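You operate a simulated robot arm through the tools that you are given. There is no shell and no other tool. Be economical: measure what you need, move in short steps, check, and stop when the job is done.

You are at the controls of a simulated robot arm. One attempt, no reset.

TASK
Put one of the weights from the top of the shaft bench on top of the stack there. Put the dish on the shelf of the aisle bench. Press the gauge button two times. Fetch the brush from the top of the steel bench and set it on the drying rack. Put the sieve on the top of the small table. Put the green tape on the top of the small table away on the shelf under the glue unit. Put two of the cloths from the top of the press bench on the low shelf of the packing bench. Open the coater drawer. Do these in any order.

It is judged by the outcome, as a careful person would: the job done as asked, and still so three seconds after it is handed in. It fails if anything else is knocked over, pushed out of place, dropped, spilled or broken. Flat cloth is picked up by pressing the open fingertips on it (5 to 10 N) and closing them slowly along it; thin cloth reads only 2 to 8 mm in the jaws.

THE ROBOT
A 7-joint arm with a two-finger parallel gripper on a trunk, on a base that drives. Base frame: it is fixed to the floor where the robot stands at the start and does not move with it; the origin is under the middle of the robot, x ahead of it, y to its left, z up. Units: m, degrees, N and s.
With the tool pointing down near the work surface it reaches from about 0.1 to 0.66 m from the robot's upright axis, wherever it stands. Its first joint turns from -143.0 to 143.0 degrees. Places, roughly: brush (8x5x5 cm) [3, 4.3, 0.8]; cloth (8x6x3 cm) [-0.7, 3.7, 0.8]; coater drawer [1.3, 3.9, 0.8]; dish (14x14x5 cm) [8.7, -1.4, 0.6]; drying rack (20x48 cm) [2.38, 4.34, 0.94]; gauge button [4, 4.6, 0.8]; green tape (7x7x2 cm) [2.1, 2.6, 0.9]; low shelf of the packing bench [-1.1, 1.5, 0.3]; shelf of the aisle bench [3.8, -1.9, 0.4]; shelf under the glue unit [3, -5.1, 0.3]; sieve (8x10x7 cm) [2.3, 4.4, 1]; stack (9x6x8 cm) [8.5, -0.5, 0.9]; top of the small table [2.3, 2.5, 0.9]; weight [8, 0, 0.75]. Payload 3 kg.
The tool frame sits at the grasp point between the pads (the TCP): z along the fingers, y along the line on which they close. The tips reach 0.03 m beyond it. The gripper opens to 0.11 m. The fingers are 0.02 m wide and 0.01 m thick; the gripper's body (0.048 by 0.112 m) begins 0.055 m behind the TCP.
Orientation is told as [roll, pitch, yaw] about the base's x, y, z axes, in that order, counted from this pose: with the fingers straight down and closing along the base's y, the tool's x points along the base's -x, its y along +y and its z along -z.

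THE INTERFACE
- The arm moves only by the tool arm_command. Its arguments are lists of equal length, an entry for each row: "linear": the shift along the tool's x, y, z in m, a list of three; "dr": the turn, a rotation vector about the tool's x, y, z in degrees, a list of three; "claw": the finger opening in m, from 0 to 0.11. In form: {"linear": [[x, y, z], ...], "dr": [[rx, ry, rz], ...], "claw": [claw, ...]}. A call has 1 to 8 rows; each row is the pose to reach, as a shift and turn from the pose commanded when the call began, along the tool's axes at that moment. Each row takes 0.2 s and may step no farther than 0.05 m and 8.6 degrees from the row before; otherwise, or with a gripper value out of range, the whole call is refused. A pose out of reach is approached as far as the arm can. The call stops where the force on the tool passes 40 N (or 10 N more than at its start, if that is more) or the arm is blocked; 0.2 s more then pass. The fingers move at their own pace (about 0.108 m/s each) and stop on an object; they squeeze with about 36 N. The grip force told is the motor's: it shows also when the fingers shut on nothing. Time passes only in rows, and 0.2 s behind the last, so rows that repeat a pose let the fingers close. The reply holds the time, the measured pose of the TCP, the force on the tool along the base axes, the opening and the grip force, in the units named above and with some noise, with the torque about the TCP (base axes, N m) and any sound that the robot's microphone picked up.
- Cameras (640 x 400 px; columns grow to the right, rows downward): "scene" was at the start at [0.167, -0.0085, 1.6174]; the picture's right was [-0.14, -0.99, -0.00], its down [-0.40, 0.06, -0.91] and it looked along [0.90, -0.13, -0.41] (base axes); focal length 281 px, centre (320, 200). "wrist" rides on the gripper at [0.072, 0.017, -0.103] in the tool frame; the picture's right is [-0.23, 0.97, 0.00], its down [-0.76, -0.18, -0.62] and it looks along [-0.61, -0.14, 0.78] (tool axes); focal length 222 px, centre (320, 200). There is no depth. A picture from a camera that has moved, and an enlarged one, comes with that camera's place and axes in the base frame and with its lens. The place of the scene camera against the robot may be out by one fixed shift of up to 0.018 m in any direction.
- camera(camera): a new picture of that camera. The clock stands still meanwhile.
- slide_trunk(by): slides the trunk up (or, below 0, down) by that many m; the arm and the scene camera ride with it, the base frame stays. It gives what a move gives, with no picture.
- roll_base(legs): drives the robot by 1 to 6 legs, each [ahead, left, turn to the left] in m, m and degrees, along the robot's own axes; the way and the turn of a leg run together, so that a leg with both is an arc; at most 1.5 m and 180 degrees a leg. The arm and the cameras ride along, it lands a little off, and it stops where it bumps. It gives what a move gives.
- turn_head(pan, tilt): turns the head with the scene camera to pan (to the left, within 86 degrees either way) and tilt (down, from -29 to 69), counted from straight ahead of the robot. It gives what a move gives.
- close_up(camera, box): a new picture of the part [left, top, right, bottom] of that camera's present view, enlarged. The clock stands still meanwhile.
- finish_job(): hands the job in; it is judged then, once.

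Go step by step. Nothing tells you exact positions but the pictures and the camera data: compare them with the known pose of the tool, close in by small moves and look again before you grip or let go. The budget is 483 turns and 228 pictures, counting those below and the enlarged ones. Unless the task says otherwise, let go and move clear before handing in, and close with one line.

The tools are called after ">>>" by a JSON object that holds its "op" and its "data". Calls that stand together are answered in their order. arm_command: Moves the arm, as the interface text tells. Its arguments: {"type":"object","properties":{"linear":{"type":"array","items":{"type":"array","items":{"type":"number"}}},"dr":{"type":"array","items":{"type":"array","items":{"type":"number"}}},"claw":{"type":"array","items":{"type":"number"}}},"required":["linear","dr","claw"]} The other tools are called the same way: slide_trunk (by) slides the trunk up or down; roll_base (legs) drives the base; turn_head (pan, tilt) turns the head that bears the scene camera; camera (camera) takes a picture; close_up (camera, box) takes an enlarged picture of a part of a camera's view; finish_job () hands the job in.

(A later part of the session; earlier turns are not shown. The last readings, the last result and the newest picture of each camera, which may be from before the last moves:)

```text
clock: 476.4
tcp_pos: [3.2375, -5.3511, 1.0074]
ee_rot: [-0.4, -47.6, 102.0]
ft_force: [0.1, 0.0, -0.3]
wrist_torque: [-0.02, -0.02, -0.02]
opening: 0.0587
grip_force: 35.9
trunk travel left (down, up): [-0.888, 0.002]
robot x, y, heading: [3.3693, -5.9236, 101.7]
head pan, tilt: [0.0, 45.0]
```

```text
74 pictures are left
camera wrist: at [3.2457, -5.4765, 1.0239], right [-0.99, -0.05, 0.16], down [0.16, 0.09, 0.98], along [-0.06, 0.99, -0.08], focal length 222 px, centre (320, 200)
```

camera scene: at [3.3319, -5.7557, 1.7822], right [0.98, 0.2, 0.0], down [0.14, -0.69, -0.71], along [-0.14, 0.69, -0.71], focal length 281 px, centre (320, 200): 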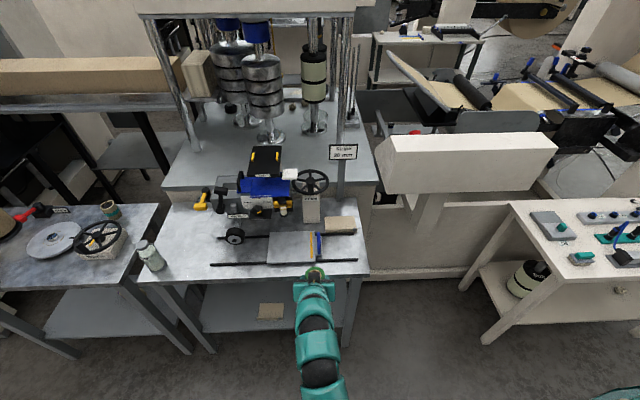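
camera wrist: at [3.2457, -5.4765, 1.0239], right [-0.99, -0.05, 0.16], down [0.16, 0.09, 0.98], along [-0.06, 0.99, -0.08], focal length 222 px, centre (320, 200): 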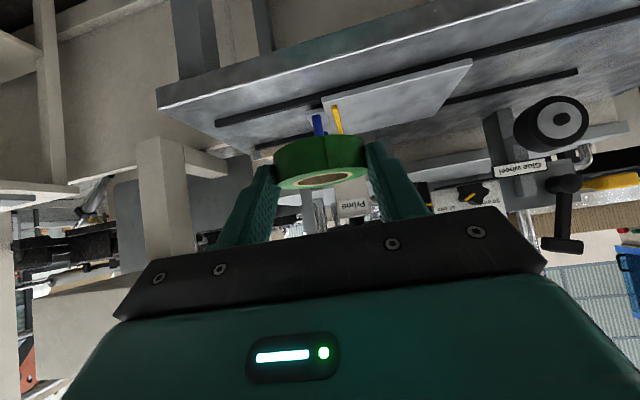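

The glue unit's shelf lies below with one brown item on it. Shift left 6 cm, lower the trunk, and look.

>>> {"op": "roll_base", "data": {"legs": [[0, 0.06, 2]]}}

>>> {"op": "slide_trunk", "data": {"by": -0.4}}

>>> {"op": "slide_trunk", "data": {"by": -0.19}}

>>> {"op": "camera", "data": {"camera": "scene"}}

>>> {"op": "camera", "data": {"camera": "wrist"}}

```text
clock: 477.4
tcp_pos: [3.1604, -5.3689, 1.0093]
ee_rot: [-0.6, -47.5, 104.1]
ft_force: [-0.8, -0.8, -0.5]
wrist_torque: [0.02, -0.01, 0.0]
opening: 0.0586
grip_force: 36.3
trunk travel left (down, up): [-0.888, 0.002]
robot x, y, heading: [3.3086, -5.9334, 103.3]
head pan, tilt: [0.0, 45.0]
```

```text
clock: 481.2
tcp_pos: [3.1619, -5.3682, 0.6092]
ee_rot: [-0.3, -47.6, 104.0]
ft_force: [-0.2, 0.3, 0.0]
wrist_torque: [-0.04, 0.0, -0.03]
opening: 0.0586
grip_force: 36.1
trunk travel left (down, up): [-0.488, 0.402]
robot x, y, heading: [3.3098, -5.9312, 103.2]
head pan, tilt: [0.0, 45.0]
```

```text
clock: 483.3
tcp_pos: [3.1614, -5.3667, 0.4185]
ee_rot: [-0.4, -47.6, 104.0]
ft_force: [-0.8, 0.1, -0.4]
wrist_torque: [-0.02, 0.0, 0.02]
opening: 0.0586
grip_force: 36.0
trunk travel left (down, up): [-0.298, 0.592]
robot x, y, heading: [3.3113, -5.9317, 103.3]
head pan, tilt: [0.0, 45.0]
```

```text
73 pictures are left
camera scene: at [3.2689, -5.7697, 1.1922], right [0.97, 0.23, 0.0], down [0.16, -0.69, -0.71], along [-0.16, 0.69, -0.71], focal length 281 px, centre (320, 200)
```

scene: 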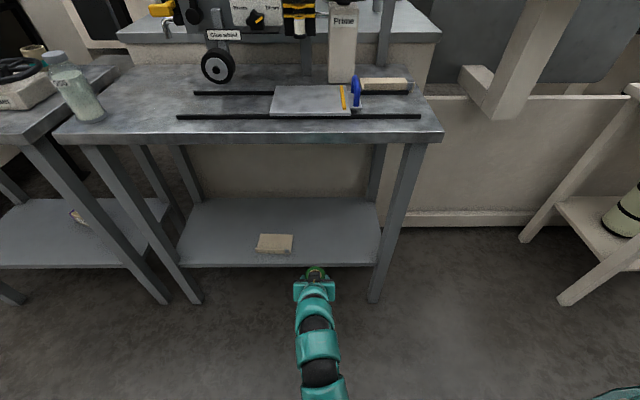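

```text
72 pictures are left
camera wrist: at [3.1729, -5.4936, 0.434], right [-0.98, -0.08, 0.16], down [0.16, 0.09, 0.98], along [-0.1, 0.99, -0.08], focal length 222 px, centre (320, 200)
```

wrist: 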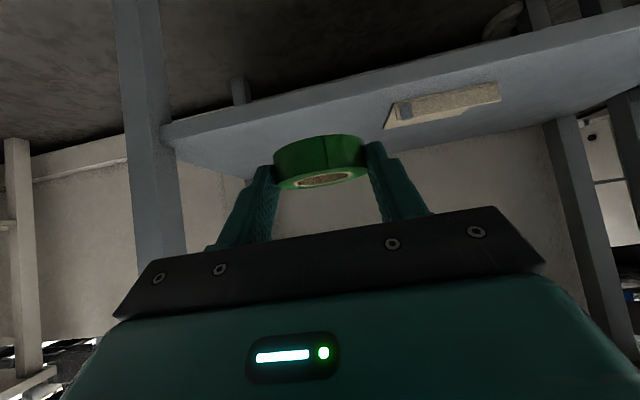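

Raise 3 cm for margin, then drive ahead 0.17.

>>> {"op": "slide_trunk", "data": {"by": 0.03}}

>>> {"op": "roll_base", "data": {"legs": [[0.18, 0, 0]]}}

>>> {"op": "camera", "data": {"camera": "wrist"}}

>>> {"op": "camera", "data": {"camera": "scene"}}

```text
clock: 484.0
tcp_pos: [3.1619, -5.3678, 0.4487]
ee_rot: [-0.4, -47.5, 104.0]
ft_force: [0.1, -0.6, 0.0]
wrist_torque: [0.01, 0.0, 0.0]
opening: 0.0584
grip_force: 36.0
trunk travel left (down, up): [-0.328, 0.562]
robot x, y, heading: [3.311, -5.9308, 103.4]
head pan, tilt: [0.0, 45.0]
```

```text
clock: 485.5
tcp_pos: [3.1184, -5.1946, 0.448]
ee_rot: [-0.5, -47.5, 104.1]
ft_force: [-1.1, 0.3, -0.3]
wrist_torque: [0.0, 0.03, 0.0]
opening: 0.0586
grip_force: 35.6
trunk travel left (down, up): [-0.328, 0.562]
robot x, y, heading: [3.2718, -5.7595, 103.5]
head pan, tilt: [0.0, 45.0]
```

```text
71 pictures are left
camera wrist: at [3.1301, -5.3199, 0.464], right [-0.98, -0.08, 0.16], down [0.15, 0.09, 0.98], along [-0.1, 0.99, -0.08], focal length 222 px, centre (320, 200)
```

wrist: 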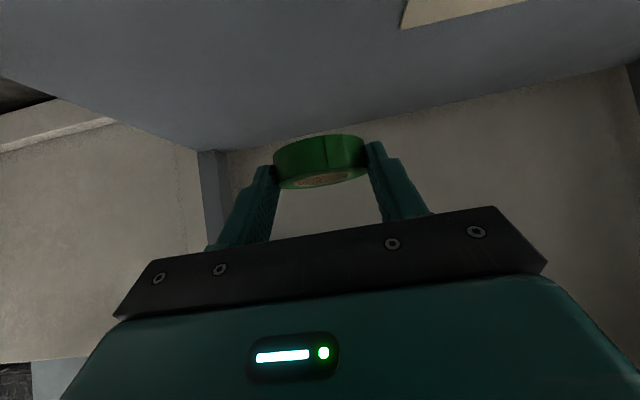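

```text
70 pictures are left
camera scene: at [3.2269, -5.5958, 1.2221], right [0.97, 0.23, 0.0], down [0.17, -0.69, -0.71], along [-0.17, 0.69, -0.71], focal length 281 px, centre (320, 200)
```

scene: 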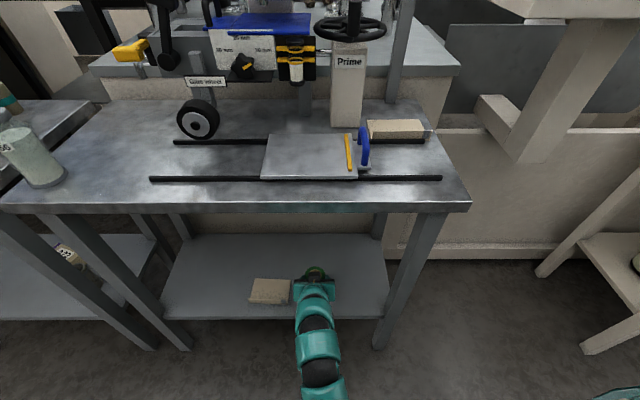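

Over the shelf, beside the item. Lower by steps to contact.

>>> {"op": "arm_command", "data": {"linear": [[0.0221, 0, 0.0203], [0.0369, 0, 0.0338], [0.0442, 0, 0.0406], [0.0479, 0, 0.0439], [0.0516, 0, 0.0473], [0.0553, 0, 0.0507], [0.059, 0, 0.0541], [0.0626, 0, 0.0575]], "dr": [[0, 0, 0], [0, 0, 0], [0, 0, 0], [0, 0, 0], [0, 0, 0], [0, 0, 0], [0, 0, 0], [0, 0, 0]], "claw": [0, 0, 0, 0, 0, 0, 0, 0]}}

```text
clock: 487.3
tcp_pos: [3.1175, -5.1933, 0.3631]
ee_rot: [-0.4, -47.5, 104.2]
ft_force: [0.3, -0.1, -0.9]
wrist_torque: [0.0, 0.01, 0.02]
opening: 0.0585
grip_force: 35.6
trunk travel left (down, up): [-0.328, 0.562]
robot x, y, heading: [3.2682, -5.7582, 103.6]
head pan, tilt: [0.0, 45.0]
```

>>> {"op": "arm_command", "data": {"linear": [[0.0055, 0, 0.005], [0.011, 0, 0.01], [0.0147, 0, 0.0135], [0.0184, 0, 0.0169], [0.0221, 0, 0.0203], [0.0258, 0, 0.0237], [0.0295, 0, 0.027], [0.0332, 0, 0.0304]], "dr": [[0, 0, 0], [0, 0, 0], [0, 0, 0], [0, 0, 0], [0, 0, 0], [0, 0, 0], [0, 0, 0], [0, 0, 0]], "claw": [0, 0, 0, 0, 0, 0, 0, 0]}}

>>> {"op": "camera", "data": {"camera": "wrist"}}

```text
clock: 489.1
tcp_pos: [3.1169, -5.1877, 0.328]
ee_rot: [0.0, -48.7, 103.7]
ft_force: [-1.6, 4.8, 11.5]
wrist_torque: [0.07, -0.01, -0.01]
opening: 0.0589
grip_force: 36.0
trunk travel left (down, up): [-0.328, 0.562]
robot x, y, heading: [3.2709, -5.757, 103.4]
head pan, tilt: [0.0, 45.0]
stopped in row 8: the force on the tool passed its limit at 52 N (the readings are from after the stop); the commanded pose is now the measured one
```

```text
69 pictures are left
camera wrist: at [3.1287, -5.3137, 0.3404], right [-0.98, -0.09, 0.17], down [0.16, 0.08, 0.98], along [-0.1, 0.99, -0.06], focal length 222 px, centre (320, 200)
```

wrist: 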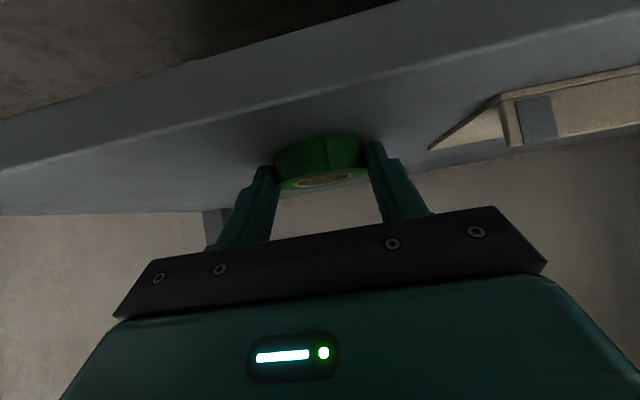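

Contact at shelf height (~0.30). Release to 9 cm opening and withdraw along the tool axis.

>>> {"op": "arm_command", "data": {"linear": [[-0.001, 0, -0.001], [-0.001, 0, -0.001], [-0.001, 0, -0.001], [-0.001, 0, -0.03], [-0.001, 0, -0.06], [-0.001, 0, -0.08]], "dr": [[0, 0, 0], [0, 0, 0], [0, 0, 0], [0, 0, 0], [0, 0, 0], [0, 0, 0]], "claw": [0.08, 0.09, 0.09, 0.09, 0.09, 0.09]}}

>>> {"op": "roll_base", "data": {"legs": [[-0.2, 0, 0]]}}

>>> {"op": "camera", "data": {"camera": "scene"}}

```text
clock: 490.6
tcp_pos: [3.1335, -5.2466, 0.3774]
ee_rot: [-0.1, -48.2, 103.8]
ft_force: [0.4, 0.6, 0.0]
wrist_torque: [0.0, 0.04, -0.03]
opening: 0.09
grip_force: 0.1
trunk travel left (down, up): [-0.328, 0.562]
robot x, y, heading: [3.2689, -5.7623, 103.6]
head pan, tilt: [0.0, 45.0]
```

```text
clock: 492.2
tcp_pos: [3.1798, -5.4451, 0.3784]
ee_rot: [-0.1, -48.2, 103.6]
ft_force: [0.6, 0.0, -0.9]
wrist_torque: [0.0, 0.03, 0.02]
opening: 0.0902
grip_force: 0.1
trunk travel left (down, up): [-0.328, 0.562]
robot x, y, heading: [3.3186, -5.9564, 103.5]
head pan, tilt: [0.0, 45.0]
```

```text
68 pictures are left
camera scene: at [3.2749, -5.7941, 1.2221], right [0.97, 0.23, 0.0], down [0.16, -0.69, -0.71], along [-0.16, 0.69, -0.71], focal length 281 px, centre (320, 200)
```

scene: 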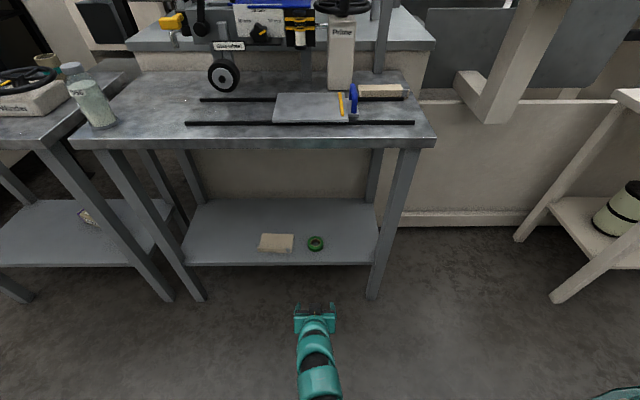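

Tape is on the shelf under the glue unit. Raise the trunk and retrace the route east.

>>> {"op": "slide_trunk", "data": {"by": 0.4}}

>>> {"op": "slide_trunk", "data": {"by": 0.16}}

>>> {"op": "roll_base", "data": {"legs": [[0, 0, -90], [1.3, 0, 0], [1.25, 0, 0], [1.3, 0.06, 0], [0.9, 0.55, 0]]}}

```text
clock: 496.0
tcp_pos: [3.1805, -5.4452, 0.7789]
ee_rot: [-0.1, -48.2, 103.6]
ft_force: [0.0, -0.2, -0.2]
wrist_torque: [0.02, -0.04, -0.01]
opening: 0.0903
grip_force: 0.0
trunk travel left (down, up): [-0.728, 0.162]
robot x, y, heading: [3.318, -5.9568, 103.3]
head pan, tilt: [0.0, 45.0]
```

```text
clock: 497.8
tcp_pos: [3.1807, -5.4443, 0.9369]
ee_rot: [-0.1, -48.2, 103.6]
ft_force: [0.1, -0.3, 0.0]
wrist_torque: [0.01, -0.01, 0.01]
opening: 0.0898
grip_force: 0.1
trunk travel left (down, up): [-0.888, 0.002]
robot x, y, heading: [3.3194, -5.9572, 103.5]
head pan, tilt: [0.0, 45.0]
```

```text
clock: 525.3
tcp_pos: [8.3268, -4.126, 0.9366]
ee_rot: [-0.2, -48.3, 12.6]
ft_force: [-0.4, -0.2, 0.0]
wrist_torque: [0.05, 0.04, 0.0]
opening: 0.0899
grip_force: 0.1
trunk travel left (down, up): [-0.888, 0.002]
robot x, y, heading: [7.8118, -4.248, 12.4]
head pan, tilt: [0.0, 45.0]
```

Turn north, drive up to bench 2 and look for the dish.

>>> {"op": "roll_base", "data": {"legs": [[0, 0, 86], [1.5, 0, 0], [0.6, 0, 0]]}}

>>> {"op": "turn_head", "data": {"pan": -65, "tilt": 30}}

>>> {"op": "camera", "data": {"camera": "scene"}}

```text
clock: 539.4
tcp_pos: [7.4811, -1.6331, 0.9378]
ee_rot: [-0.2, -48.2, 97.1]
ft_force: [0.3, -0.7, 0.3]
wrist_torque: [-0.01, -0.02, -0.02]
opening: 0.0901
grip_force: 0.1
trunk travel left (down, up): [-0.888, 0.002]
robot x, y, heading: [7.557, -2.1596, 96.4]
head pan, tilt: [0.0, 45.0]
```

```text
clock: 540.8
tcp_pos: [7.481, -1.6324, 0.9376]
ee_rot: [-0.1, -48.2, 97.1]
ft_force: [0.7, 0.2, 0.6]
wrist_torque: [-0.03, 0.0, 0.0]
opening: 0.0902
grip_force: 0.2
trunk travel left (down, up): [-0.888, 0.002]
robot x, y, heading: [7.5564, -2.1564, 96.7]
head pan, tilt: [-65.0, 30.0]
```

```text
67 pictures are left
camera scene: at [7.6209, -2.0233, 1.8047], right [0.53, -0.85, 0.0], down [-0.42, -0.26, -0.87], along [0.74, 0.46, -0.5], focal length 281 px, centre (320, 200)
```

scene: 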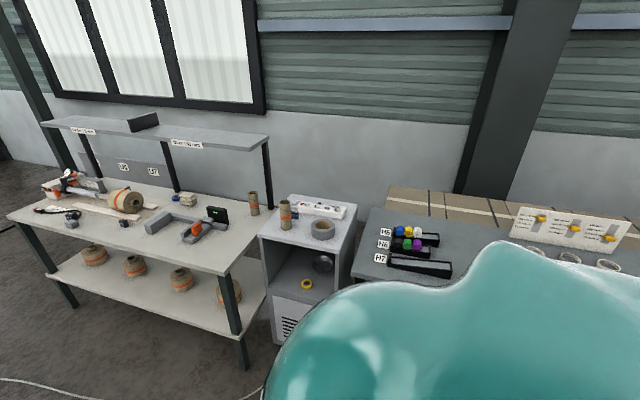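

The white cabinet has an open compartment with a bowl inside; zoom in.

>>> {"op": "close_up", "data": {"camera": "scene", "box": [240, 180, 380, 350]}}

>>> {"op": "close_up", "data": {"camera": "scene", "box": [20, 150, 270, 300]}}

```text
2.35 times, centred on (310, 265) of scene
camera zoom: at [7.6209, -2.0233, 1.8047], right [0.53, -0.85, 0.0], down [-0.42, -0.26, -0.87], along [0.74, 0.46, -0.5], focal length 660 px, centre (344, 47)
```

zoom: 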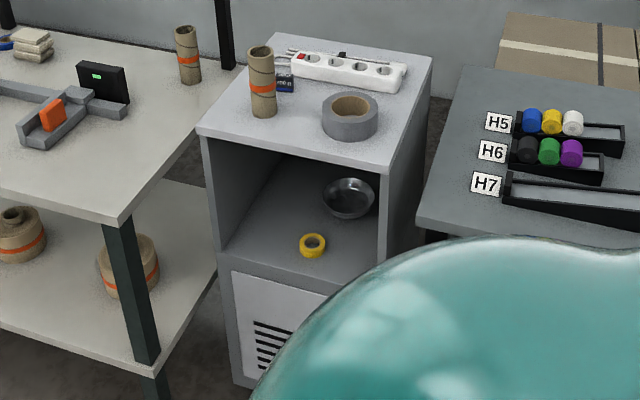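

```text
2.56 times, centred on (145, 225) of scene
camera zoom: at [7.6209, -2.0233, 1.8047], right [0.53, -0.85, 0.0], down [-0.42, -0.26, -0.87], along [0.74, 0.46, -0.5], focal length 718 px, centre (768, 136)
```

zoom: 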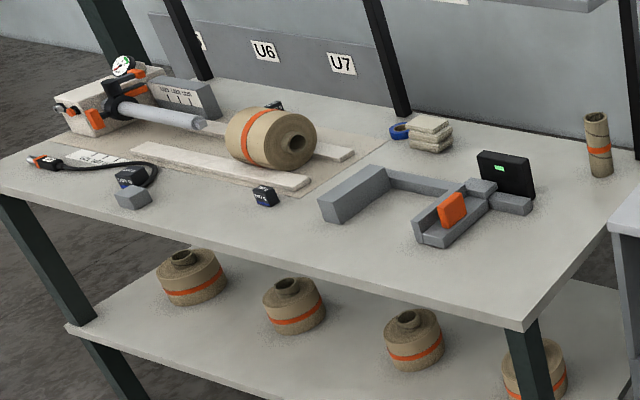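

The dish is a steel bowl deep in the open cabinet compartment. I turn to face the cabinet squarely.

>>> {"op": "roll_base", "data": {"legs": [[0, 0, -82], [0.05, 0.55, 0]]}}

>>> {"op": "slide_trunk", "data": {"by": -0.4}}

>>> {"op": "turn_head", "data": {"pan": 0, "tilt": 25}}

>>> {"op": "camera", "data": {"camera": "scene"}}

```text
clock: 547.6
tcp_pos: [8.0147, -1.4914, 0.9378]
ee_rot: [-0.1, -48.3, 11.7]
ft_force: [0.2, -0.2, -0.4]
wrist_torque: [0.0, -0.02, 0.0]
opening: 0.0899
grip_force: 0.0
trunk travel left (down, up): [-0.888, 0.002]
robot x, y, heading: [7.5009, -1.6093, 11.6]
head pan, tilt: [-65.0, 30.0]
```

```text
clock: 551.4
tcp_pos: [8.0147, -1.4916, 0.5383]
ee_rot: [-0.1, -48.2, 11.6]
ft_force: [0.3, -0.6, 0.9]
wrist_torque: [0.0, -0.04, -0.02]
opening: 0.09
grip_force: 0.0
trunk travel left (down, up): [-0.488, 0.402]
robot x, y, heading: [7.4994, -1.6086, 11.6]
head pan, tilt: [-65.0, 30.0]
```

```text
clock: 552.8
tcp_pos: [8.016, -1.4909, 0.5379]
ee_rot: [-0.1, -48.2, 11.7]
ft_force: [0.9, 0.3, -0.4]
wrist_torque: [0.01, -0.03, 0.01]
opening: 0.0899
grip_force: 0.0
trunk travel left (down, up): [-0.488, 0.402]
robot x, y, heading: [7.494, -1.6104, 11.3]
head pan, tilt: [0.0, 25.0]
```

```text
64 pictures are left
camera scene: at [7.6638, -1.5709, 1.4127], right [0.2, -0.98, 0.0], down [-0.41, -0.08, -0.91], along [0.89, 0.18, -0.42], focal length 281 px, centre (320, 200)
```

scene: 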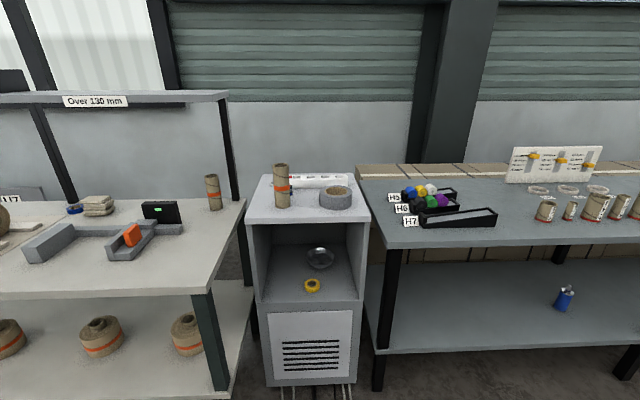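

Clear front view: dish centre ≈(8.753, -1.35), compartment opening z≈0.56–0.89. I'll grip its left rim with the tool tilted 62°. First tilt and set the height.

>>> {"op": "arm_command", "data": {"linear": [[0, 0, 0], [0, 0, 0]], "dr": [[0, -7, 0], [0, -14, 0]], "claw": [0.06, 0.05]}}

>>> {"op": "slide_trunk", "data": {"by": 0.13}}

>>> {"op": "roll_base", "data": {"legs": [[0.45, -0.03, 0]]}}

>>> {"op": "camera", "data": {"camera": "scene"}}

>>> {"op": "camera", "data": {"camera": "wrist"}}

```text
clock: 553.4
tcp_pos: [8.0143, -1.4913, 0.5366]
ee_rot: [-0.2, -62.2, 11.6]
ft_force: [-1.1, 0.3, -0.5]
wrist_torque: [0.04, 0.0, -0.03]
opening: 0.0504
grip_force: 0.2
trunk travel left (down, up): [-0.488, 0.402]
robot x, y, heading: [7.4987, -1.6055, 11.3]
head pan, tilt: [0.0, 25.0]
```

```text
clock: 555.0
tcp_pos: [8.0152, -1.4903, 0.6689]
ee_rot: [-0.1, -62.2, 11.8]
ft_force: [0.2, -0.4, -0.2]
wrist_torque: [-0.02, -0.01, -0.02]
opening: 0.0501
grip_force: 0.0
trunk travel left (down, up): [-0.618, 0.272]
robot x, y, heading: [7.5015, -1.6082, 11.5]
head pan, tilt: [0.0, 25.0]
```

```text
clock: 557.7
tcp_pos: [8.4684, -1.4304, 0.6678]
ee_rot: [-0.1, -62.3, 11.7]
ft_force: [-0.1, -0.7, -0.3]
wrist_torque: [0.01, 0.0, 0.04]
opening: 0.0502
grip_force: 0.1
trunk travel left (down, up): [-0.618, 0.272]
robot x, y, heading: [7.9537, -1.5475, 11.5]
head pan, tilt: [0.0, 25.0]
```

```text
63 pictures are left
camera scene: at [8.1183, -1.5094, 1.5426], right [0.2, -0.98, 0.0], down [-0.41, -0.08, -0.91], along [0.89, 0.18, -0.42], focal length 281 px, centre (320, 200)
```

scene: 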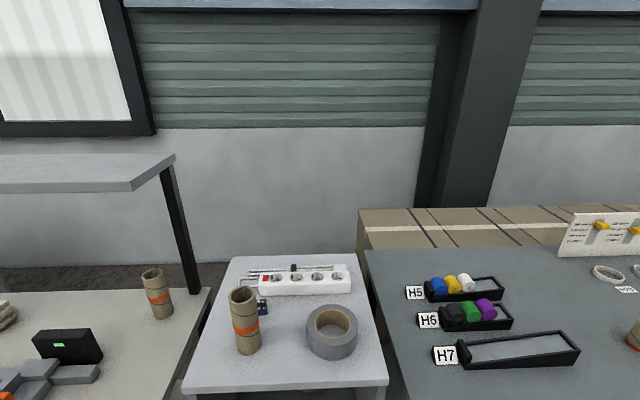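

```text
62 pictures are left
camera wrist: at [8.3416, -1.4389, 0.6507], right [-0.09, 0.98, 0.2], down [-0.16, -0.21, 0.96], along [0.98, 0.06, 0.17], focal length 222 px, centre (320, 200)
```

wrist: 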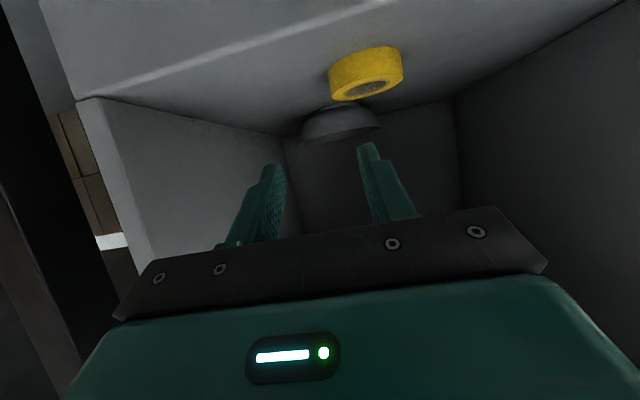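

Dish centre ≈(8.74, -1.352), rim ≈0.61. Shift the tool left 9 cm, then base ahead 10 cm.

>>> {"op": "arm_command", "data": {"linear": [[0, 0.045, 0], [0, 0.091, 0]], "dr": [[0, 0, 0], [0, 0, 0]], "claw": [0.05, 0.05]}}

>>> {"op": "roll_base", "data": {"legs": [[0.1, 0, 0]]}}

>>> {"op": "camera", "data": {"camera": "wrist"}}

```text
clock: 558.3
tcp_pos: [8.4486, -1.3402, 0.6678]
ee_rot: [-0.3, -62.1, 11.8]
ft_force: [0.0, 0.9, 0.6]
wrist_torque: [-0.03, 0.03, -0.01]
opening: 0.05
grip_force: 0.0
trunk travel left (down, up): [-0.618, 0.272]
robot x, y, heading: [7.9555, -1.5475, 11.2]
head pan, tilt: [0.0, 25.0]
```

```text
clock: 559.4
tcp_pos: [8.5457, -1.3212, 0.6681]
ee_rot: [-0.1, -62.2, 11.7]
ft_force: [0.0, 0.7, -0.1]
wrist_torque: [0.0, 0.0, 0.01]
opening: 0.0499
grip_force: 0.0
trunk travel left (down, up): [-0.618, 0.272]
robot x, y, heading: [8.0505, -1.5294, 10.9]
head pan, tilt: [0.0, 25.0]
```

```text
61 pictures are left
camera wrist: at [8.4182, -1.3297, 0.6515], right [-0.09, 0.98, 0.2], down [-0.16, -0.21, 0.96], along [0.98, 0.06, 0.17], focal length 222 px, centre (320, 200)
```

wrist: 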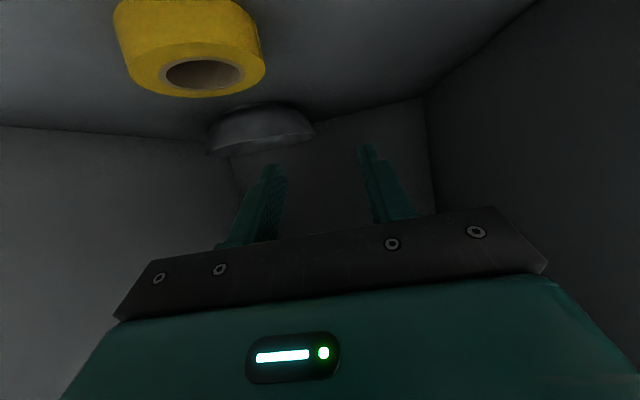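

Left rim at about (8.712, -1.299, 0.613). Move ahead 15.5 cm above the rim.

>>> {"op": "arm_command", "data": {"linear": [[-0.018, -0.004, 0.034], [-0.036, -0.008, 0.068], [-0.054, -0.012, 0.102], [-0.0723, -0.012, 0.137]], "dr": [[0, 0, 0], [0, 0, 0], [0, 0, 0], [0, 0, 0]], "claw": [0.05, 0.05, 0.05, 0.05]}}

>>> {"op": "camera", "data": {"camera": "wrist"}}

```text
clock: 560.4
tcp_pos: [8.7005, -1.301, 0.67]
ee_rot: [-0.2, -62.2, 11.7]
ft_force: [0.0, -0.1, 0.6]
wrist_torque: [0.01, 0.0, 0.02]
opening: 0.0502
grip_force: 0.1
trunk travel left (down, up): [-0.618, 0.272]
robot x, y, heading: [8.0522, -1.53, 11.5]
head pan, tilt: [0.0, 25.0]
```

```text
60 pictures are left
camera wrist: at [8.5737, -1.3102, 0.6533], right [-0.09, 0.98, 0.2], down [-0.15, -0.21, 0.96], along [0.98, 0.06, 0.17], focal length 222 px, centre (320, 200)
```

wrist: 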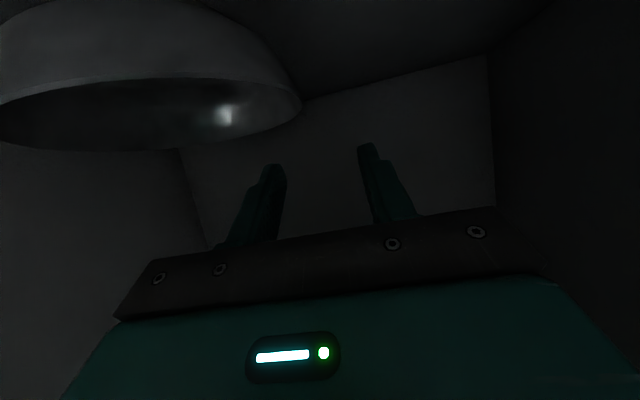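

Aligned; advance 1.5 cm and lower onto the rim.

>>> {"op": "arm_command", "data": {"linear": [[-0.007, 0, 0.0133], [0.0106, 0, 0.0226], [0.0283, 0, 0.0319], [0.0416, 0, 0.0389], [0.046, 0, 0.0413]], "dr": [[0, 0, 0], [0, 0, 0], [0, 0, 0], [0, 0, 0], [0, 0, 0]], "claw": [0.05, 0.05, 0.05, 0.05, 0.05]}}

>>> {"op": "camera", "data": {"camera": "wrist"}}

```text
clock: 561.8
tcp_pos: [8.7163, -1.2961, 0.6175]
ee_rot: [0.6, -63.0, 11.2]
ft_force: [-5.0, -4.8, 22.7]
wrist_torque: [-0.54, 3.47, 0.53]
opening: 0.0501
grip_force: 0.0
trunk travel left (down, up): [-0.618, 0.272]
robot x, y, heading: [8.047, -1.5296, 11.2]
head pan, tilt: [0.0, 25.0]
stopped in row 5: the force on the tool passed its limit at 43 N (the readings are from after the stop); the commanded pose is now the measured one
```

```text
59 pictures are left
camera wrist: at [8.5887, -1.3058, 0.5993], right [-0.09, 0.97, 0.21], down [-0.17, -0.22, 0.96], along [0.98, 0.06, 0.18], focal length 222 px, centre (320, 200)
```

wrist: 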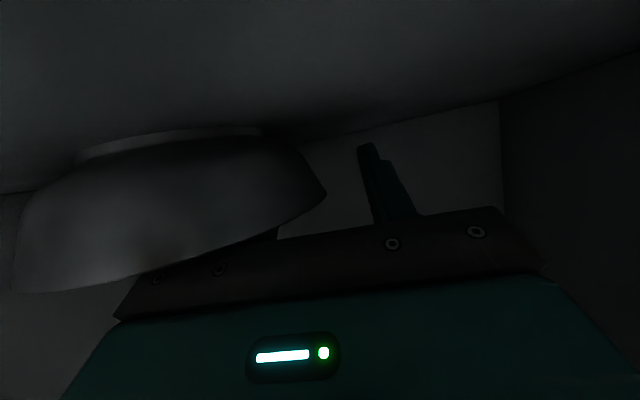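

Rim lies between the fingers (inner one inside the bowl). Relieve 4 mm and close.

>>> {"op": "arm_command", "data": {"linear": [[-0.0035, 0, -0.0018], [-0.0035, 0, -0.0018], [-0.0035, 0, -0.0018], [-0.0035, 0, -0.0018]], "dr": [[0, 0, 0], [0, 0, 0], [0, 0, 0], [0, 0, 0]], "claw": [0.05, 0.02, 0.0, 0.0]}}

>>> {"op": "camera", "data": {"camera": "wrist"}}

```text
clock: 562.8
tcp_pos: [8.7155, -1.297, 0.6205]
ee_rot: [0.2, -62.9, 11.4]
ft_force: [1.6, -0.3, 22.8]
wrist_torque: [-0.57, -1.19, -0.01]
opening: 0.0121
grip_force: 35.3
trunk travel left (down, up): [-0.618, 0.272]
robot x, y, heading: [8.0487, -1.5283, 11.3]
head pan, tilt: [0.0, 25.0]
```

```text
58 pictures are left
camera wrist: at [8.5885, -1.3054, 0.6021], right [-0.09, 0.97, 0.2], down [-0.17, -0.22, 0.96], along [0.98, 0.06, 0.18], focal length 222 px, centre (320, 200)
```

wrist: 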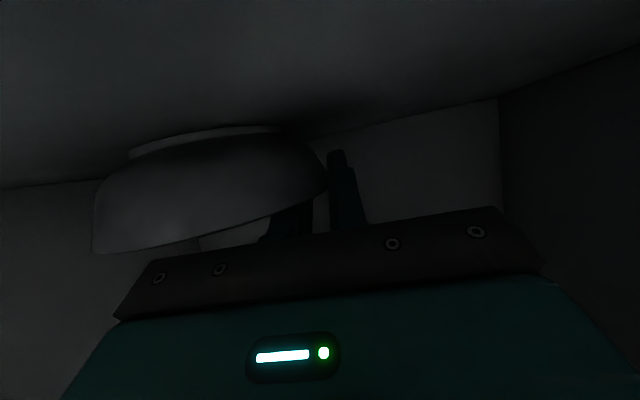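

Something is gripped at 12 mm. Lift slightly and check.

>>> {"op": "arm_command", "data": {"linear": [[-0.004, 0, -0.0021], [-0.009, 0, -0.0047], [-0.0177, 0, -0.0093], [-0.0266, 0, -0.014]], "dr": [[0, 0, 0], [0, 0, 0], [0, 0, 0], [0, 0, 0]], "claw": [0, 0, 0, 0]}}

>>> {"op": "camera", "data": {"camera": "wrist"}}

```text
clock: 563.8
tcp_pos: [8.7152, -1.2983, 0.6471]
ee_rot: [0.3, -62.4, 11.3]
ft_force: [0.4, -0.5, 0.3]
wrist_torque: [-0.02, -0.01, -0.02]
opening: 0.0079
grip_force: 36.1
trunk travel left (down, up): [-0.618, 0.272]
robot x, y, heading: [8.0492, -1.5244, 11.1]
head pan, tilt: [0.0, 25.0]
```

```text
57 pictures are left
camera wrist: at [8.5884, -1.3062, 0.6292], right [-0.09, 0.97, 0.2], down [-0.16, -0.22, 0.96], along [0.98, 0.05, 0.18], focal length 222 px, centre (320, 200)
```

wrist: 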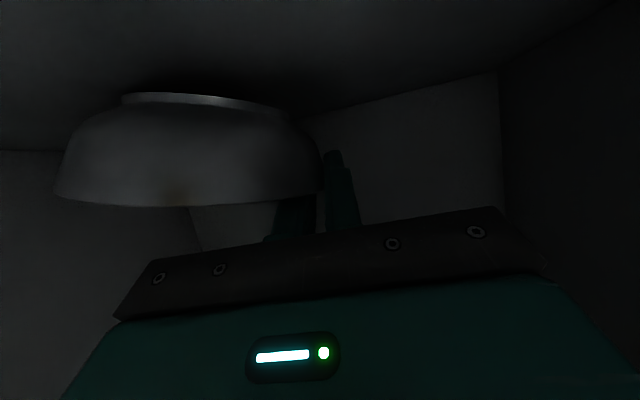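

The bowl is lifted, held by the rim. Raise a bit more, slowly.

>>> {"op": "arm_command", "data": {"linear": [[-0.009, 0, -0.0047], [-0.018, 0, -0.0093], [-0.0266, 0, -0.014], [-0.0266, 0, -0.014]], "dr": [[0, 0, 0], [0, 0, 0], [0, 0, 0], [0, 0, 0]], "claw": [0, 0, 0, 0]}}

>>> {"op": "camera", "data": {"camera": "wrist"}}

```text
clock: 564.8
tcp_pos: [8.7163, -1.2975, 0.6768]
ee_rot: [0.2, -62.6, 11.5]
ft_force: [0.3, 0.5, -2.1]
wrist_torque: [0.11, 0.01, 0.01]
opening: 0.0072
grip_force: 35.8
trunk travel left (down, up): [-0.618, 0.272]
robot x, y, heading: [8.0486, -1.5248, 11.4]
head pan, tilt: [0.0, 25.0]
```

```text
56 pictures are left
camera wrist: at [8.5893, -1.3067, 0.6595], right [-0.09, 0.97, 0.2], down [-0.16, -0.22, 0.96], along [0.98, 0.06, 0.18], focal length 222 px, centre (320, 200)
```

wrist: 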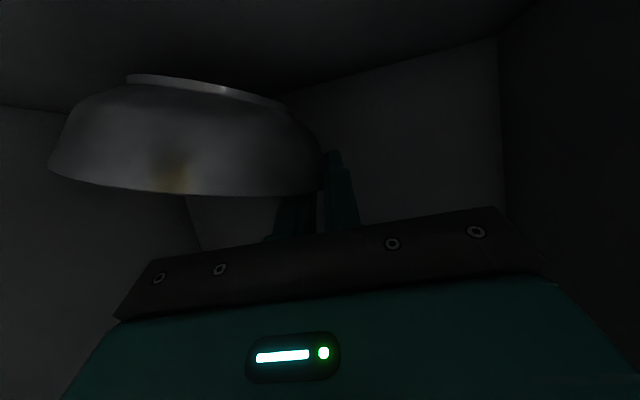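

The bowl hangs ~18° tilted but stable (wall flat against pads). I must clear the yellow ring: raise 2 cm, retreat 5 cm, raise 3 cm more.

>>> {"op": "arm_command", "data": {"linear": [[-0.009, 0, -0.0047], [-0.018, 0, -0.0093], [-0.006, 0, -0.0315], [0.0053, 0, -0.0537], [-0.008, 0, -0.0607], [-0.0213, 0, -0.0677]], "dr": [[0, 0, 0], [0, 0, 0], [0, 0, 0], [0, 0, 0], [0, 0, 0], [0, 0, 0]], "claw": [0, 0, 0, 0, 0, 0]}}

>>> {"op": "camera", "data": {"camera": "wrist"}}

```text
clock: 566.2
tcp_pos: [8.6681, -1.3063, 0.726]
ee_rot: [0.2, -62.6, 11.4]
ft_force: [0.3, 0.6, -1.6]
wrist_torque: [0.1, 0.03, 0.06]
opening: 0.0074
grip_force: 36.0
trunk travel left (down, up): [-0.618, 0.272]
robot x, y, heading: [8.0512, -1.5302, 11.3]
head pan, tilt: [0.0, 25.0]
```

```text
55 pictures are left
camera wrist: at [8.5398, -1.3148, 0.7089], right [-0.09, 0.97, 0.2], down [-0.16, -0.22, 0.96], along [0.98, 0.06, 0.18], focal length 222 px, centre (320, 200)
```

wrist: 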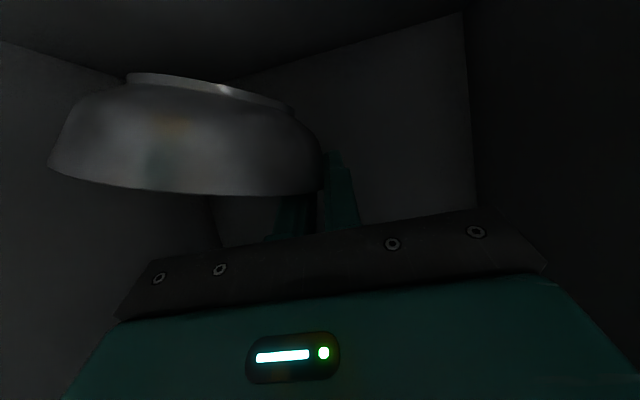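

Stable. Drive straight back 0.45 m out of the cabinet.

>>> {"op": "roll_base", "data": {"legs": [[-0.45, 0, 0]]}}

>>> {"op": "turn_head", "data": {"pan": 5, "tilt": 35}}

>>> {"op": "camera", "data": {"camera": "scene"}}

```text
clock: 568.9
tcp_pos: [8.2286, -1.3961, 0.7271]
ee_rot: [0.2, -62.6, 11.0]
ft_force: [0.6, 0.1, -1.8]
wrist_torque: [0.07, 0.04, -0.01]
opening: 0.0074
grip_force: 35.7
trunk travel left (down, up): [-0.618, 0.272]
robot x, y, heading: [7.6138, -1.6128, 10.4]
head pan, tilt: [0.0, 25.0]
```

```text
clock: 569.6
tcp_pos: [8.2284, -1.3967, 0.7259]
ee_rot: [0.2, -62.6, 10.9]
ft_force: [0.1, 0.8, -1.0]
wrist_torque: [0.1, 0.01, 0.02]
opening: 0.0071
grip_force: 35.9
trunk travel left (down, up): [-0.618, 0.272]
robot x, y, heading: [7.6101, -1.6114, 10.9]
head pan, tilt: [5.0, 35.0]
```

```text
54 pictures are left
camera scene: at [7.7677, -1.5715, 1.527], right [0.27, -0.96, 0.0], down [-0.55, -0.16, -0.82], along [0.79, 0.22, -0.57], focal length 281 px, centre (320, 200)
```

scene: 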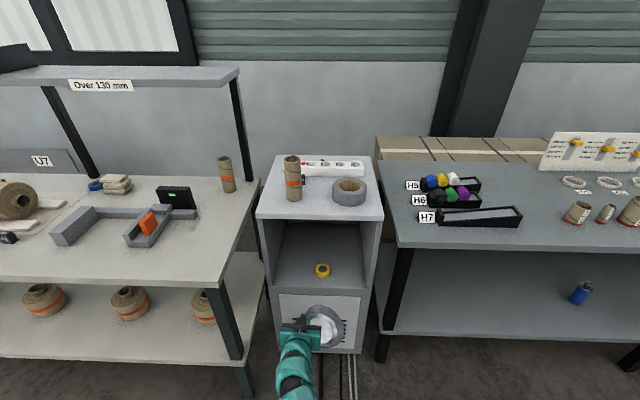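

Dish is out and held. Turn left and look west for the aisle bench.

>>> {"op": "roll_base", "data": {"legs": [[0, 0, 90], [0, 0, 60]]}}

>>> {"op": "turn_head", "data": {"pan": 15, "tilt": 18}}

>>> {"op": "camera", "data": {"camera": "scene"}}

```text
clock: 576.5
tcp_pos: [6.9624, -1.5007, 0.7263]
ee_rot: [0.2, -62.6, 161.5]
ft_force: [-0.3, -0.2, -2.0]
wrist_torque: [-0.06, 0.03, -0.01]
opening: 0.0072
grip_force: 35.8
trunk travel left (down, up): [-0.618, 0.272]
robot x, y, heading: [7.6126, -1.6177, 161.2]
head pan, tilt: [5.0, 35.0]
```

```text
clock: 577.3
tcp_pos: [6.9624, -1.4999, 0.7253]
ee_rot: [0.2, -62.6, 161.5]
ft_force: [0.8, 0.0, -2.3]
wrist_torque: [-0.06, -0.01, -0.01]
opening: 0.0067
grip_force: 36.3
trunk travel left (down, up): [-0.618, 0.272]
robot x, y, heading: [7.6103, -1.6153, 161.4]
head pan, tilt: [15.0, 18.0]
```

```text
53 pictures are left
camera scene: at [7.435, -1.5792, 1.554], right [0.06, 1.0, 0.0], down [0.31, -0.02, -0.95], along [-0.95, 0.06, -0.31], focal length 281 px, centre (320, 200)
```

scene: 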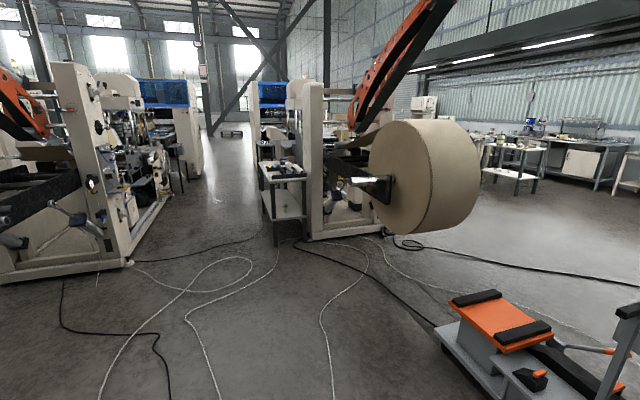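

The aisle bench (white, with a low shelf) stands beside line 1 at about (4, -1.95). Drive to the aisle south of it.

>>> {"op": "roll_base", "data": {"legs": [[0, 0, 38.2], [1.4, 0, 0], [1.3, 0, 0], [0.9, 0, 0]]}}

>>> {"op": "turn_head", "data": {"pan": -75, "tilt": 35}}

>>> {"op": "camera", "data": {"camera": "scene"}}

```text
clock: 596.5
tcp_pos: [3.564, -2.9593, 0.7266]
ee_rot: [0.2, -62.5, -164.8]
ft_force: [-1.0, 0.3, -1.2]
wrist_torque: [-0.09, -0.02, 0.02]
opening: 0.0069
grip_force: 36.4
trunk travel left (down, up): [-0.618, 0.272]
robot x, y, heading: [4.1651, -2.6924, -164.6]
head pan, tilt: [15.0, 18.0]
```

```text
clock: 598.1
tcp_pos: [3.564, -2.958, 0.727]
ee_rot: [0.1, -62.7, -164.8]
ft_force: [0.0, -0.1, -0.9]
wrist_torque: [-0.07, -0.05, -0.01]
opening: 0.0066
grip_force: 36.2
trunk travel left (down, up): [-0.618, 0.272]
robot x, y, heading: [4.1653, -2.6916, -164.9]
head pan, tilt: [-75.0, 35.0]
```

```text
52 pictures are left
camera scene: at [4.0391, -2.6351, 1.5269], right [0.86, 0.5, 0.0], down [0.29, -0.5, -0.82], along [-0.41, 0.71, -0.57], focal length 281 px, centre (320, 200)
```

scene: 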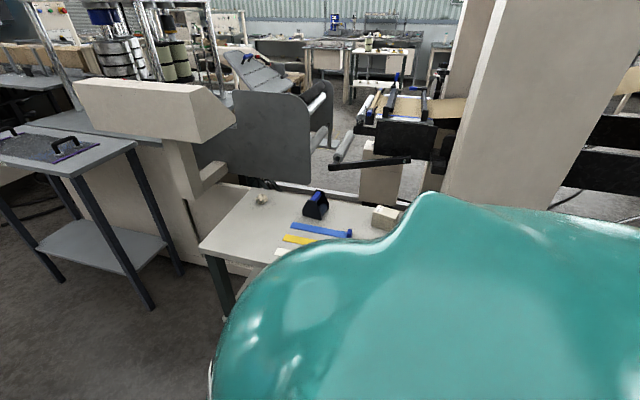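

Reposition slightly and turn right to face the aisle bench.

>>> {"op": "roll_base", "data": {"legs": [[0.17, 0.14, 0], [0, 0, -91]]}}

>>> {"op": "turn_head", "data": {"pan": 0, "tilt": 40}}

>>> {"op": "camera", "data": {"camera": "scene"}}

>>> {"op": "camera", "data": {"camera": "wrist"}}

```text
clock: 603.7
tcp_pos: [3.7774, -2.2733, 0.7267]
ee_rot: [0.1, -62.6, 104.5]
ft_force: [-0.1, -0.3, -1.9]
wrist_torque: [-0.02, 0.11, 0.01]
opening: 0.0068
grip_force: 35.6
trunk travel left (down, up): [-0.618, 0.272]
robot x, y, heading: [4.0363, -2.8778, 104.3]
head pan, tilt: [-75.0, 35.0]
```

```text
clock: 605.2
tcp_pos: [3.7779, -2.2728, 0.7262]
ee_rot: [0.2, -62.7, 104.7]
ft_force: [-0.5, -0.3, -1.4]
wrist_torque: [-0.04, 0.09, 0.0]
opening: 0.0067
grip_force: 36.0
trunk travel left (down, up): [-0.618, 0.272]
robot x, y, heading: [4.036, -2.8761, 104.6]
head pan, tilt: [0.0, 40.0]
```

```text
51 pictures are left
camera scene: at [3.9889, -2.712, 1.5194], right [0.97, 0.25, 0.0], down [0.16, -0.62, -0.77], along [-0.19, 0.74, -0.64], focal length 281 px, centre (320, 200)
```

scene: 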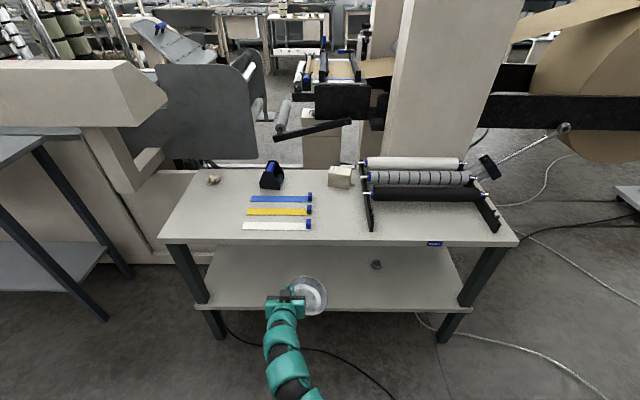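

```text
50 pictures are left
camera wrist: at [3.7921, -2.3983, 0.7085], right [-0.97, -0.15, 0.2], down [0.22, -0.15, 0.96], along [-0.11, 0.98, 0.18], focal length 222 px, centre (320, 200)
```

wrist: 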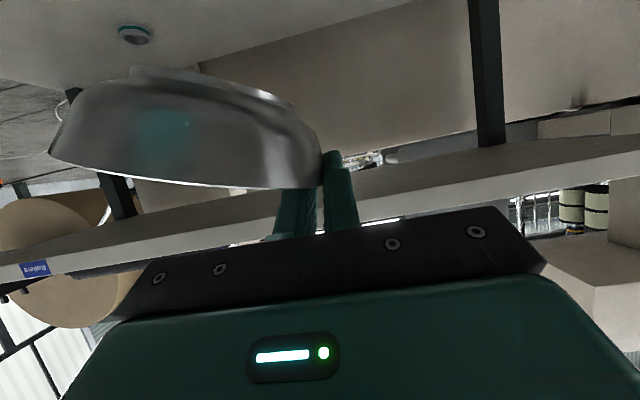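

The shelf has lots of room. Level the bowl by rolling the tool ~19° and lower the trunk 0.2.

>>> {"op": "arm_command", "data": {"linear": [[0, 0, 0], [0, 0, 0], [0, 0, 0], [0, 0, 0]], "dr": [[2.2, 0, -4.2], [4.4, 0, -8.4], [6.6, 0, -12.7], [8.74, 0, -16.9]], "claw": [0, 0, 0, 0]}}

>>> {"op": "slide_trunk", "data": {"by": -0.19}}

>>> {"op": "camera", "data": {"camera": "wrist"}}

>>> {"op": "camera", "data": {"camera": "scene"}}

```text
clock: 606.2
tcp_pos: [3.7774, -2.2743, 0.7259]
ee_rot: [-36.9, -57.1, 137.1]
ft_force: [-0.3, 0.0, -1.4]
wrist_torque: [-0.02, 0.08, -0.01]
opening: 0.0065
grip_force: 36.1
trunk travel left (down, up): [-0.618, 0.272]
robot x, y, heading: [4.0356, -2.8774, 104.5]
head pan, tilt: [0.0, 40.0]
```

```text
clock: 608.2
tcp_pos: [3.7777, -2.2732, 0.5364]
ee_rot: [-36.8, -57.1, 136.8]
ft_force: [0.1, 0.4, -1.2]
wrist_torque: [-0.05, 0.1, -0.02]
opening: 0.0068
grip_force: 35.8
trunk travel left (down, up): [-0.428, 0.462]
robot x, y, heading: [4.0355, -2.8793, 104.8]
head pan, tilt: [0.0, 40.0]
```

```text
49 pictures are left
camera wrist: at [3.7986, -2.3973, 0.5136], right [-0.98, -0.15, -0.13], down [-0.09, -0.23, 0.97], along [-0.17, 0.96, 0.22], focal length 222 px, centre (320, 200)
```

wrist: 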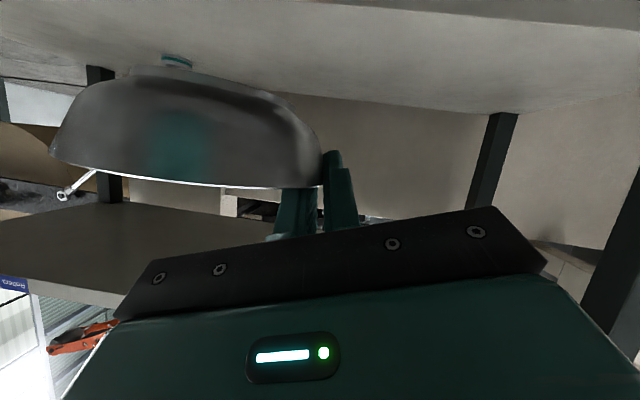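

```text
48 pictures are left
camera scene: at [3.9888, -2.7121, 1.3294], right [0.97, 0.25, 0.0], down [0.16, -0.62, -0.77], along [-0.19, 0.74, -0.64], focal length 281 px, centre (320, 200)
```

scene: 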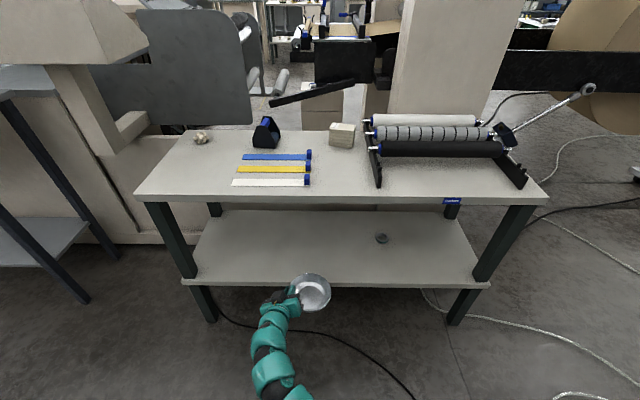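

Bowl is level. Drive ahead 0.28 over the shelf.

>>> {"op": "roll_base", "data": {"legs": [[0.28, 0, 0]]}}

>>> {"op": "camera", "data": {"camera": "wrist"}}

>>> {"op": "camera", "data": {"camera": "scene"}}

```text
clock: 610.2
tcp_pos: [3.7095, -1.9973, 0.5352]
ee_rot: [-36.7, -57.1, 136.8]
ft_force: [-0.2, 0.3, -2.2]
wrist_torque: [-0.03, 0.11, -0.05]
opening: 0.0065
grip_force: 35.8
trunk travel left (down, up): [-0.428, 0.462]
robot x, y, heading: [3.9621, -2.6063, 104.5]
head pan, tilt: [0.0, 40.0]
```

```text
47 pictures are left
camera wrist: at [3.7285, -2.1217, 0.5134], right [-0.98, -0.15, -0.13], down [-0.09, -0.23, 0.97], along [-0.17, 0.96, 0.22], focal length 222 px, centre (320, 200)
```

wrist: 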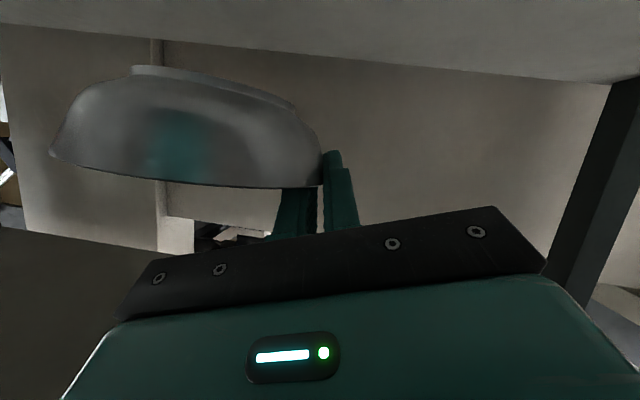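

```text
46 pictures are left
camera scene: at [3.918, -2.4367, 1.3293], right [0.97, 0.25, 0.0], down [0.16, -0.62, -0.77], along [-0.19, 0.74, -0.64], focal length 281 px, centre (320, 200)
```

scene: 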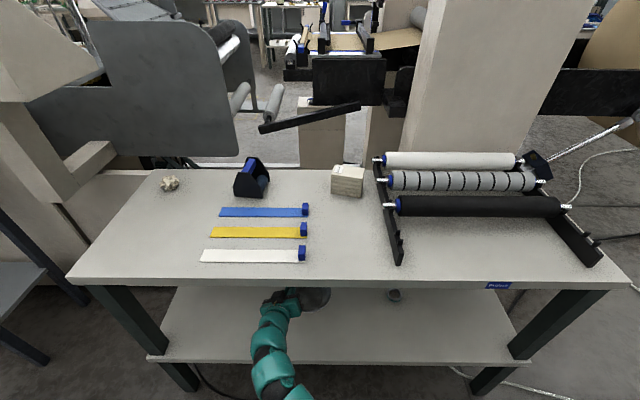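

Lower in small steps to contact.

>>> {"op": "arm_command", "data": {"linear": [[0.0168, 0.0065, 0.0087], [0.0336, 0.013, 0.0174], [0.042, 0.0163, 0.0218], [0.0462, 0.0179, 0.0239], [0.0504, 0.0195, 0.0261], [0.0546, 0.0212, 0.0283], [0.0588, 0.0228, 0.0305], [0.063, 0.0244, 0.0326]], "dr": [[0, 0, 0], [0, 0, 0], [0, 0, 0], [0, 0, 0], [0, 0, 0], [0, 0, 0], [0, 0, 0], [0, 0, 0]], "claw": [0, 0, 0, 0, 0, 0, 0, 0]}}

>>> {"op": "camera", "data": {"camera": "wrist"}}

```text
clock: 612.0
tcp_pos: [3.7078, -1.998, 0.4625]
ee_rot: [-36.8, -57.0, 136.7]
ft_force: [0.3, 0.0, -1.8]
wrist_torque: [0.01, 0.09, -0.01]
opening: 0.0064
grip_force: 36.1
trunk travel left (down, up): [-0.428, 0.462]
robot x, y, heading: [3.9658, -2.5995, 104.4]
head pan, tilt: [0.0, 40.0]
```

```text
45 pictures are left
camera wrist: at [3.7284, -2.1213, 0.4397], right [-0.98, -0.15, -0.13], down [-0.09, -0.23, 0.97], along [-0.17, 0.96, 0.22], focal length 222 px, centre (320, 200)
```

wrist: 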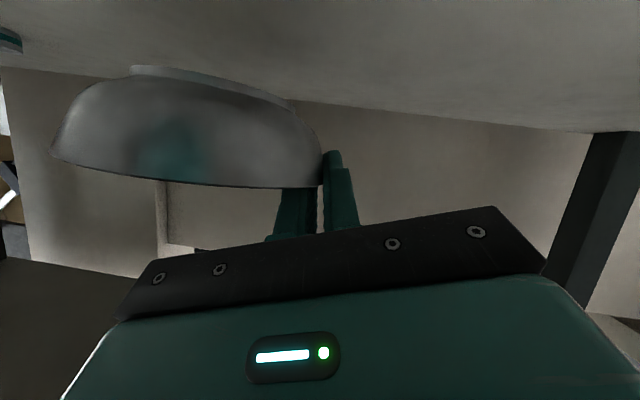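

>>> {"op": "arm_command", "data": {"linear": [[0.0126, 0.0049, 0.0065], [0.0252, 0.0098, 0.0131], [0.0336, 0.013, 0.0174], [0.0378, 0.0147, 0.0196], [0.042, 0.0163, 0.0218], [0.0462, 0.0179, 0.0239], [0.0504, 0.0195, 0.0261], [0.0546, 0.0212, 0.0283]], "dr": [[0, 0, 0], [0, 0, 0], [0, 0, 0], [0, 0, 0], [0, 0, 0], [0, 0, 0], [0, 0, 0], [0, 0, 0]], "claw": [0, 0, 0, 0, 0, 0, 0, 0]}}

>>> {"op": "camera", "data": {"camera": "wrist"}}

```text
clock: 613.8
tcp_pos: [3.7044, -1.9995, 0.401]
ee_rot: [-37.1, -57.6, 137.1]
ft_force: [-9.7, -5.4, 31.9]
wrist_torque: [0.03, -0.39, -0.11]
opening: 0.0068
grip_force: 36.0
trunk travel left (down, up): [-0.428, 0.462]
robot x, y, heading: [3.9658, -2.5999, 104.3]
head pan, tilt: [0.0, 40.0]
```

```text
44 pictures are left
camera wrist: at [3.725, -2.1227, 0.3782], right [-0.98, -0.15, -0.12], down [-0.08, -0.24, 0.97], along [-0.17, 0.96, 0.22], focal length 222 px, centre (320, 200)
```

wrist: 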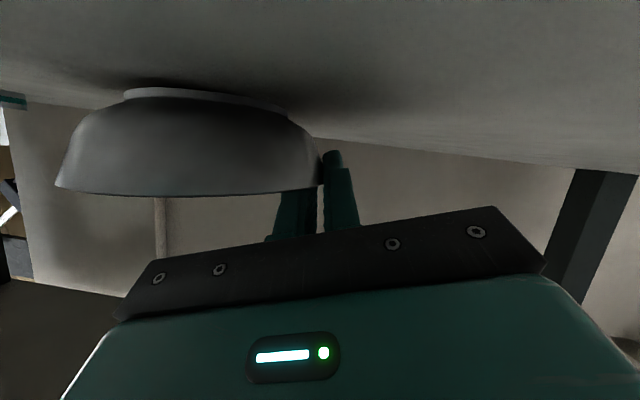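

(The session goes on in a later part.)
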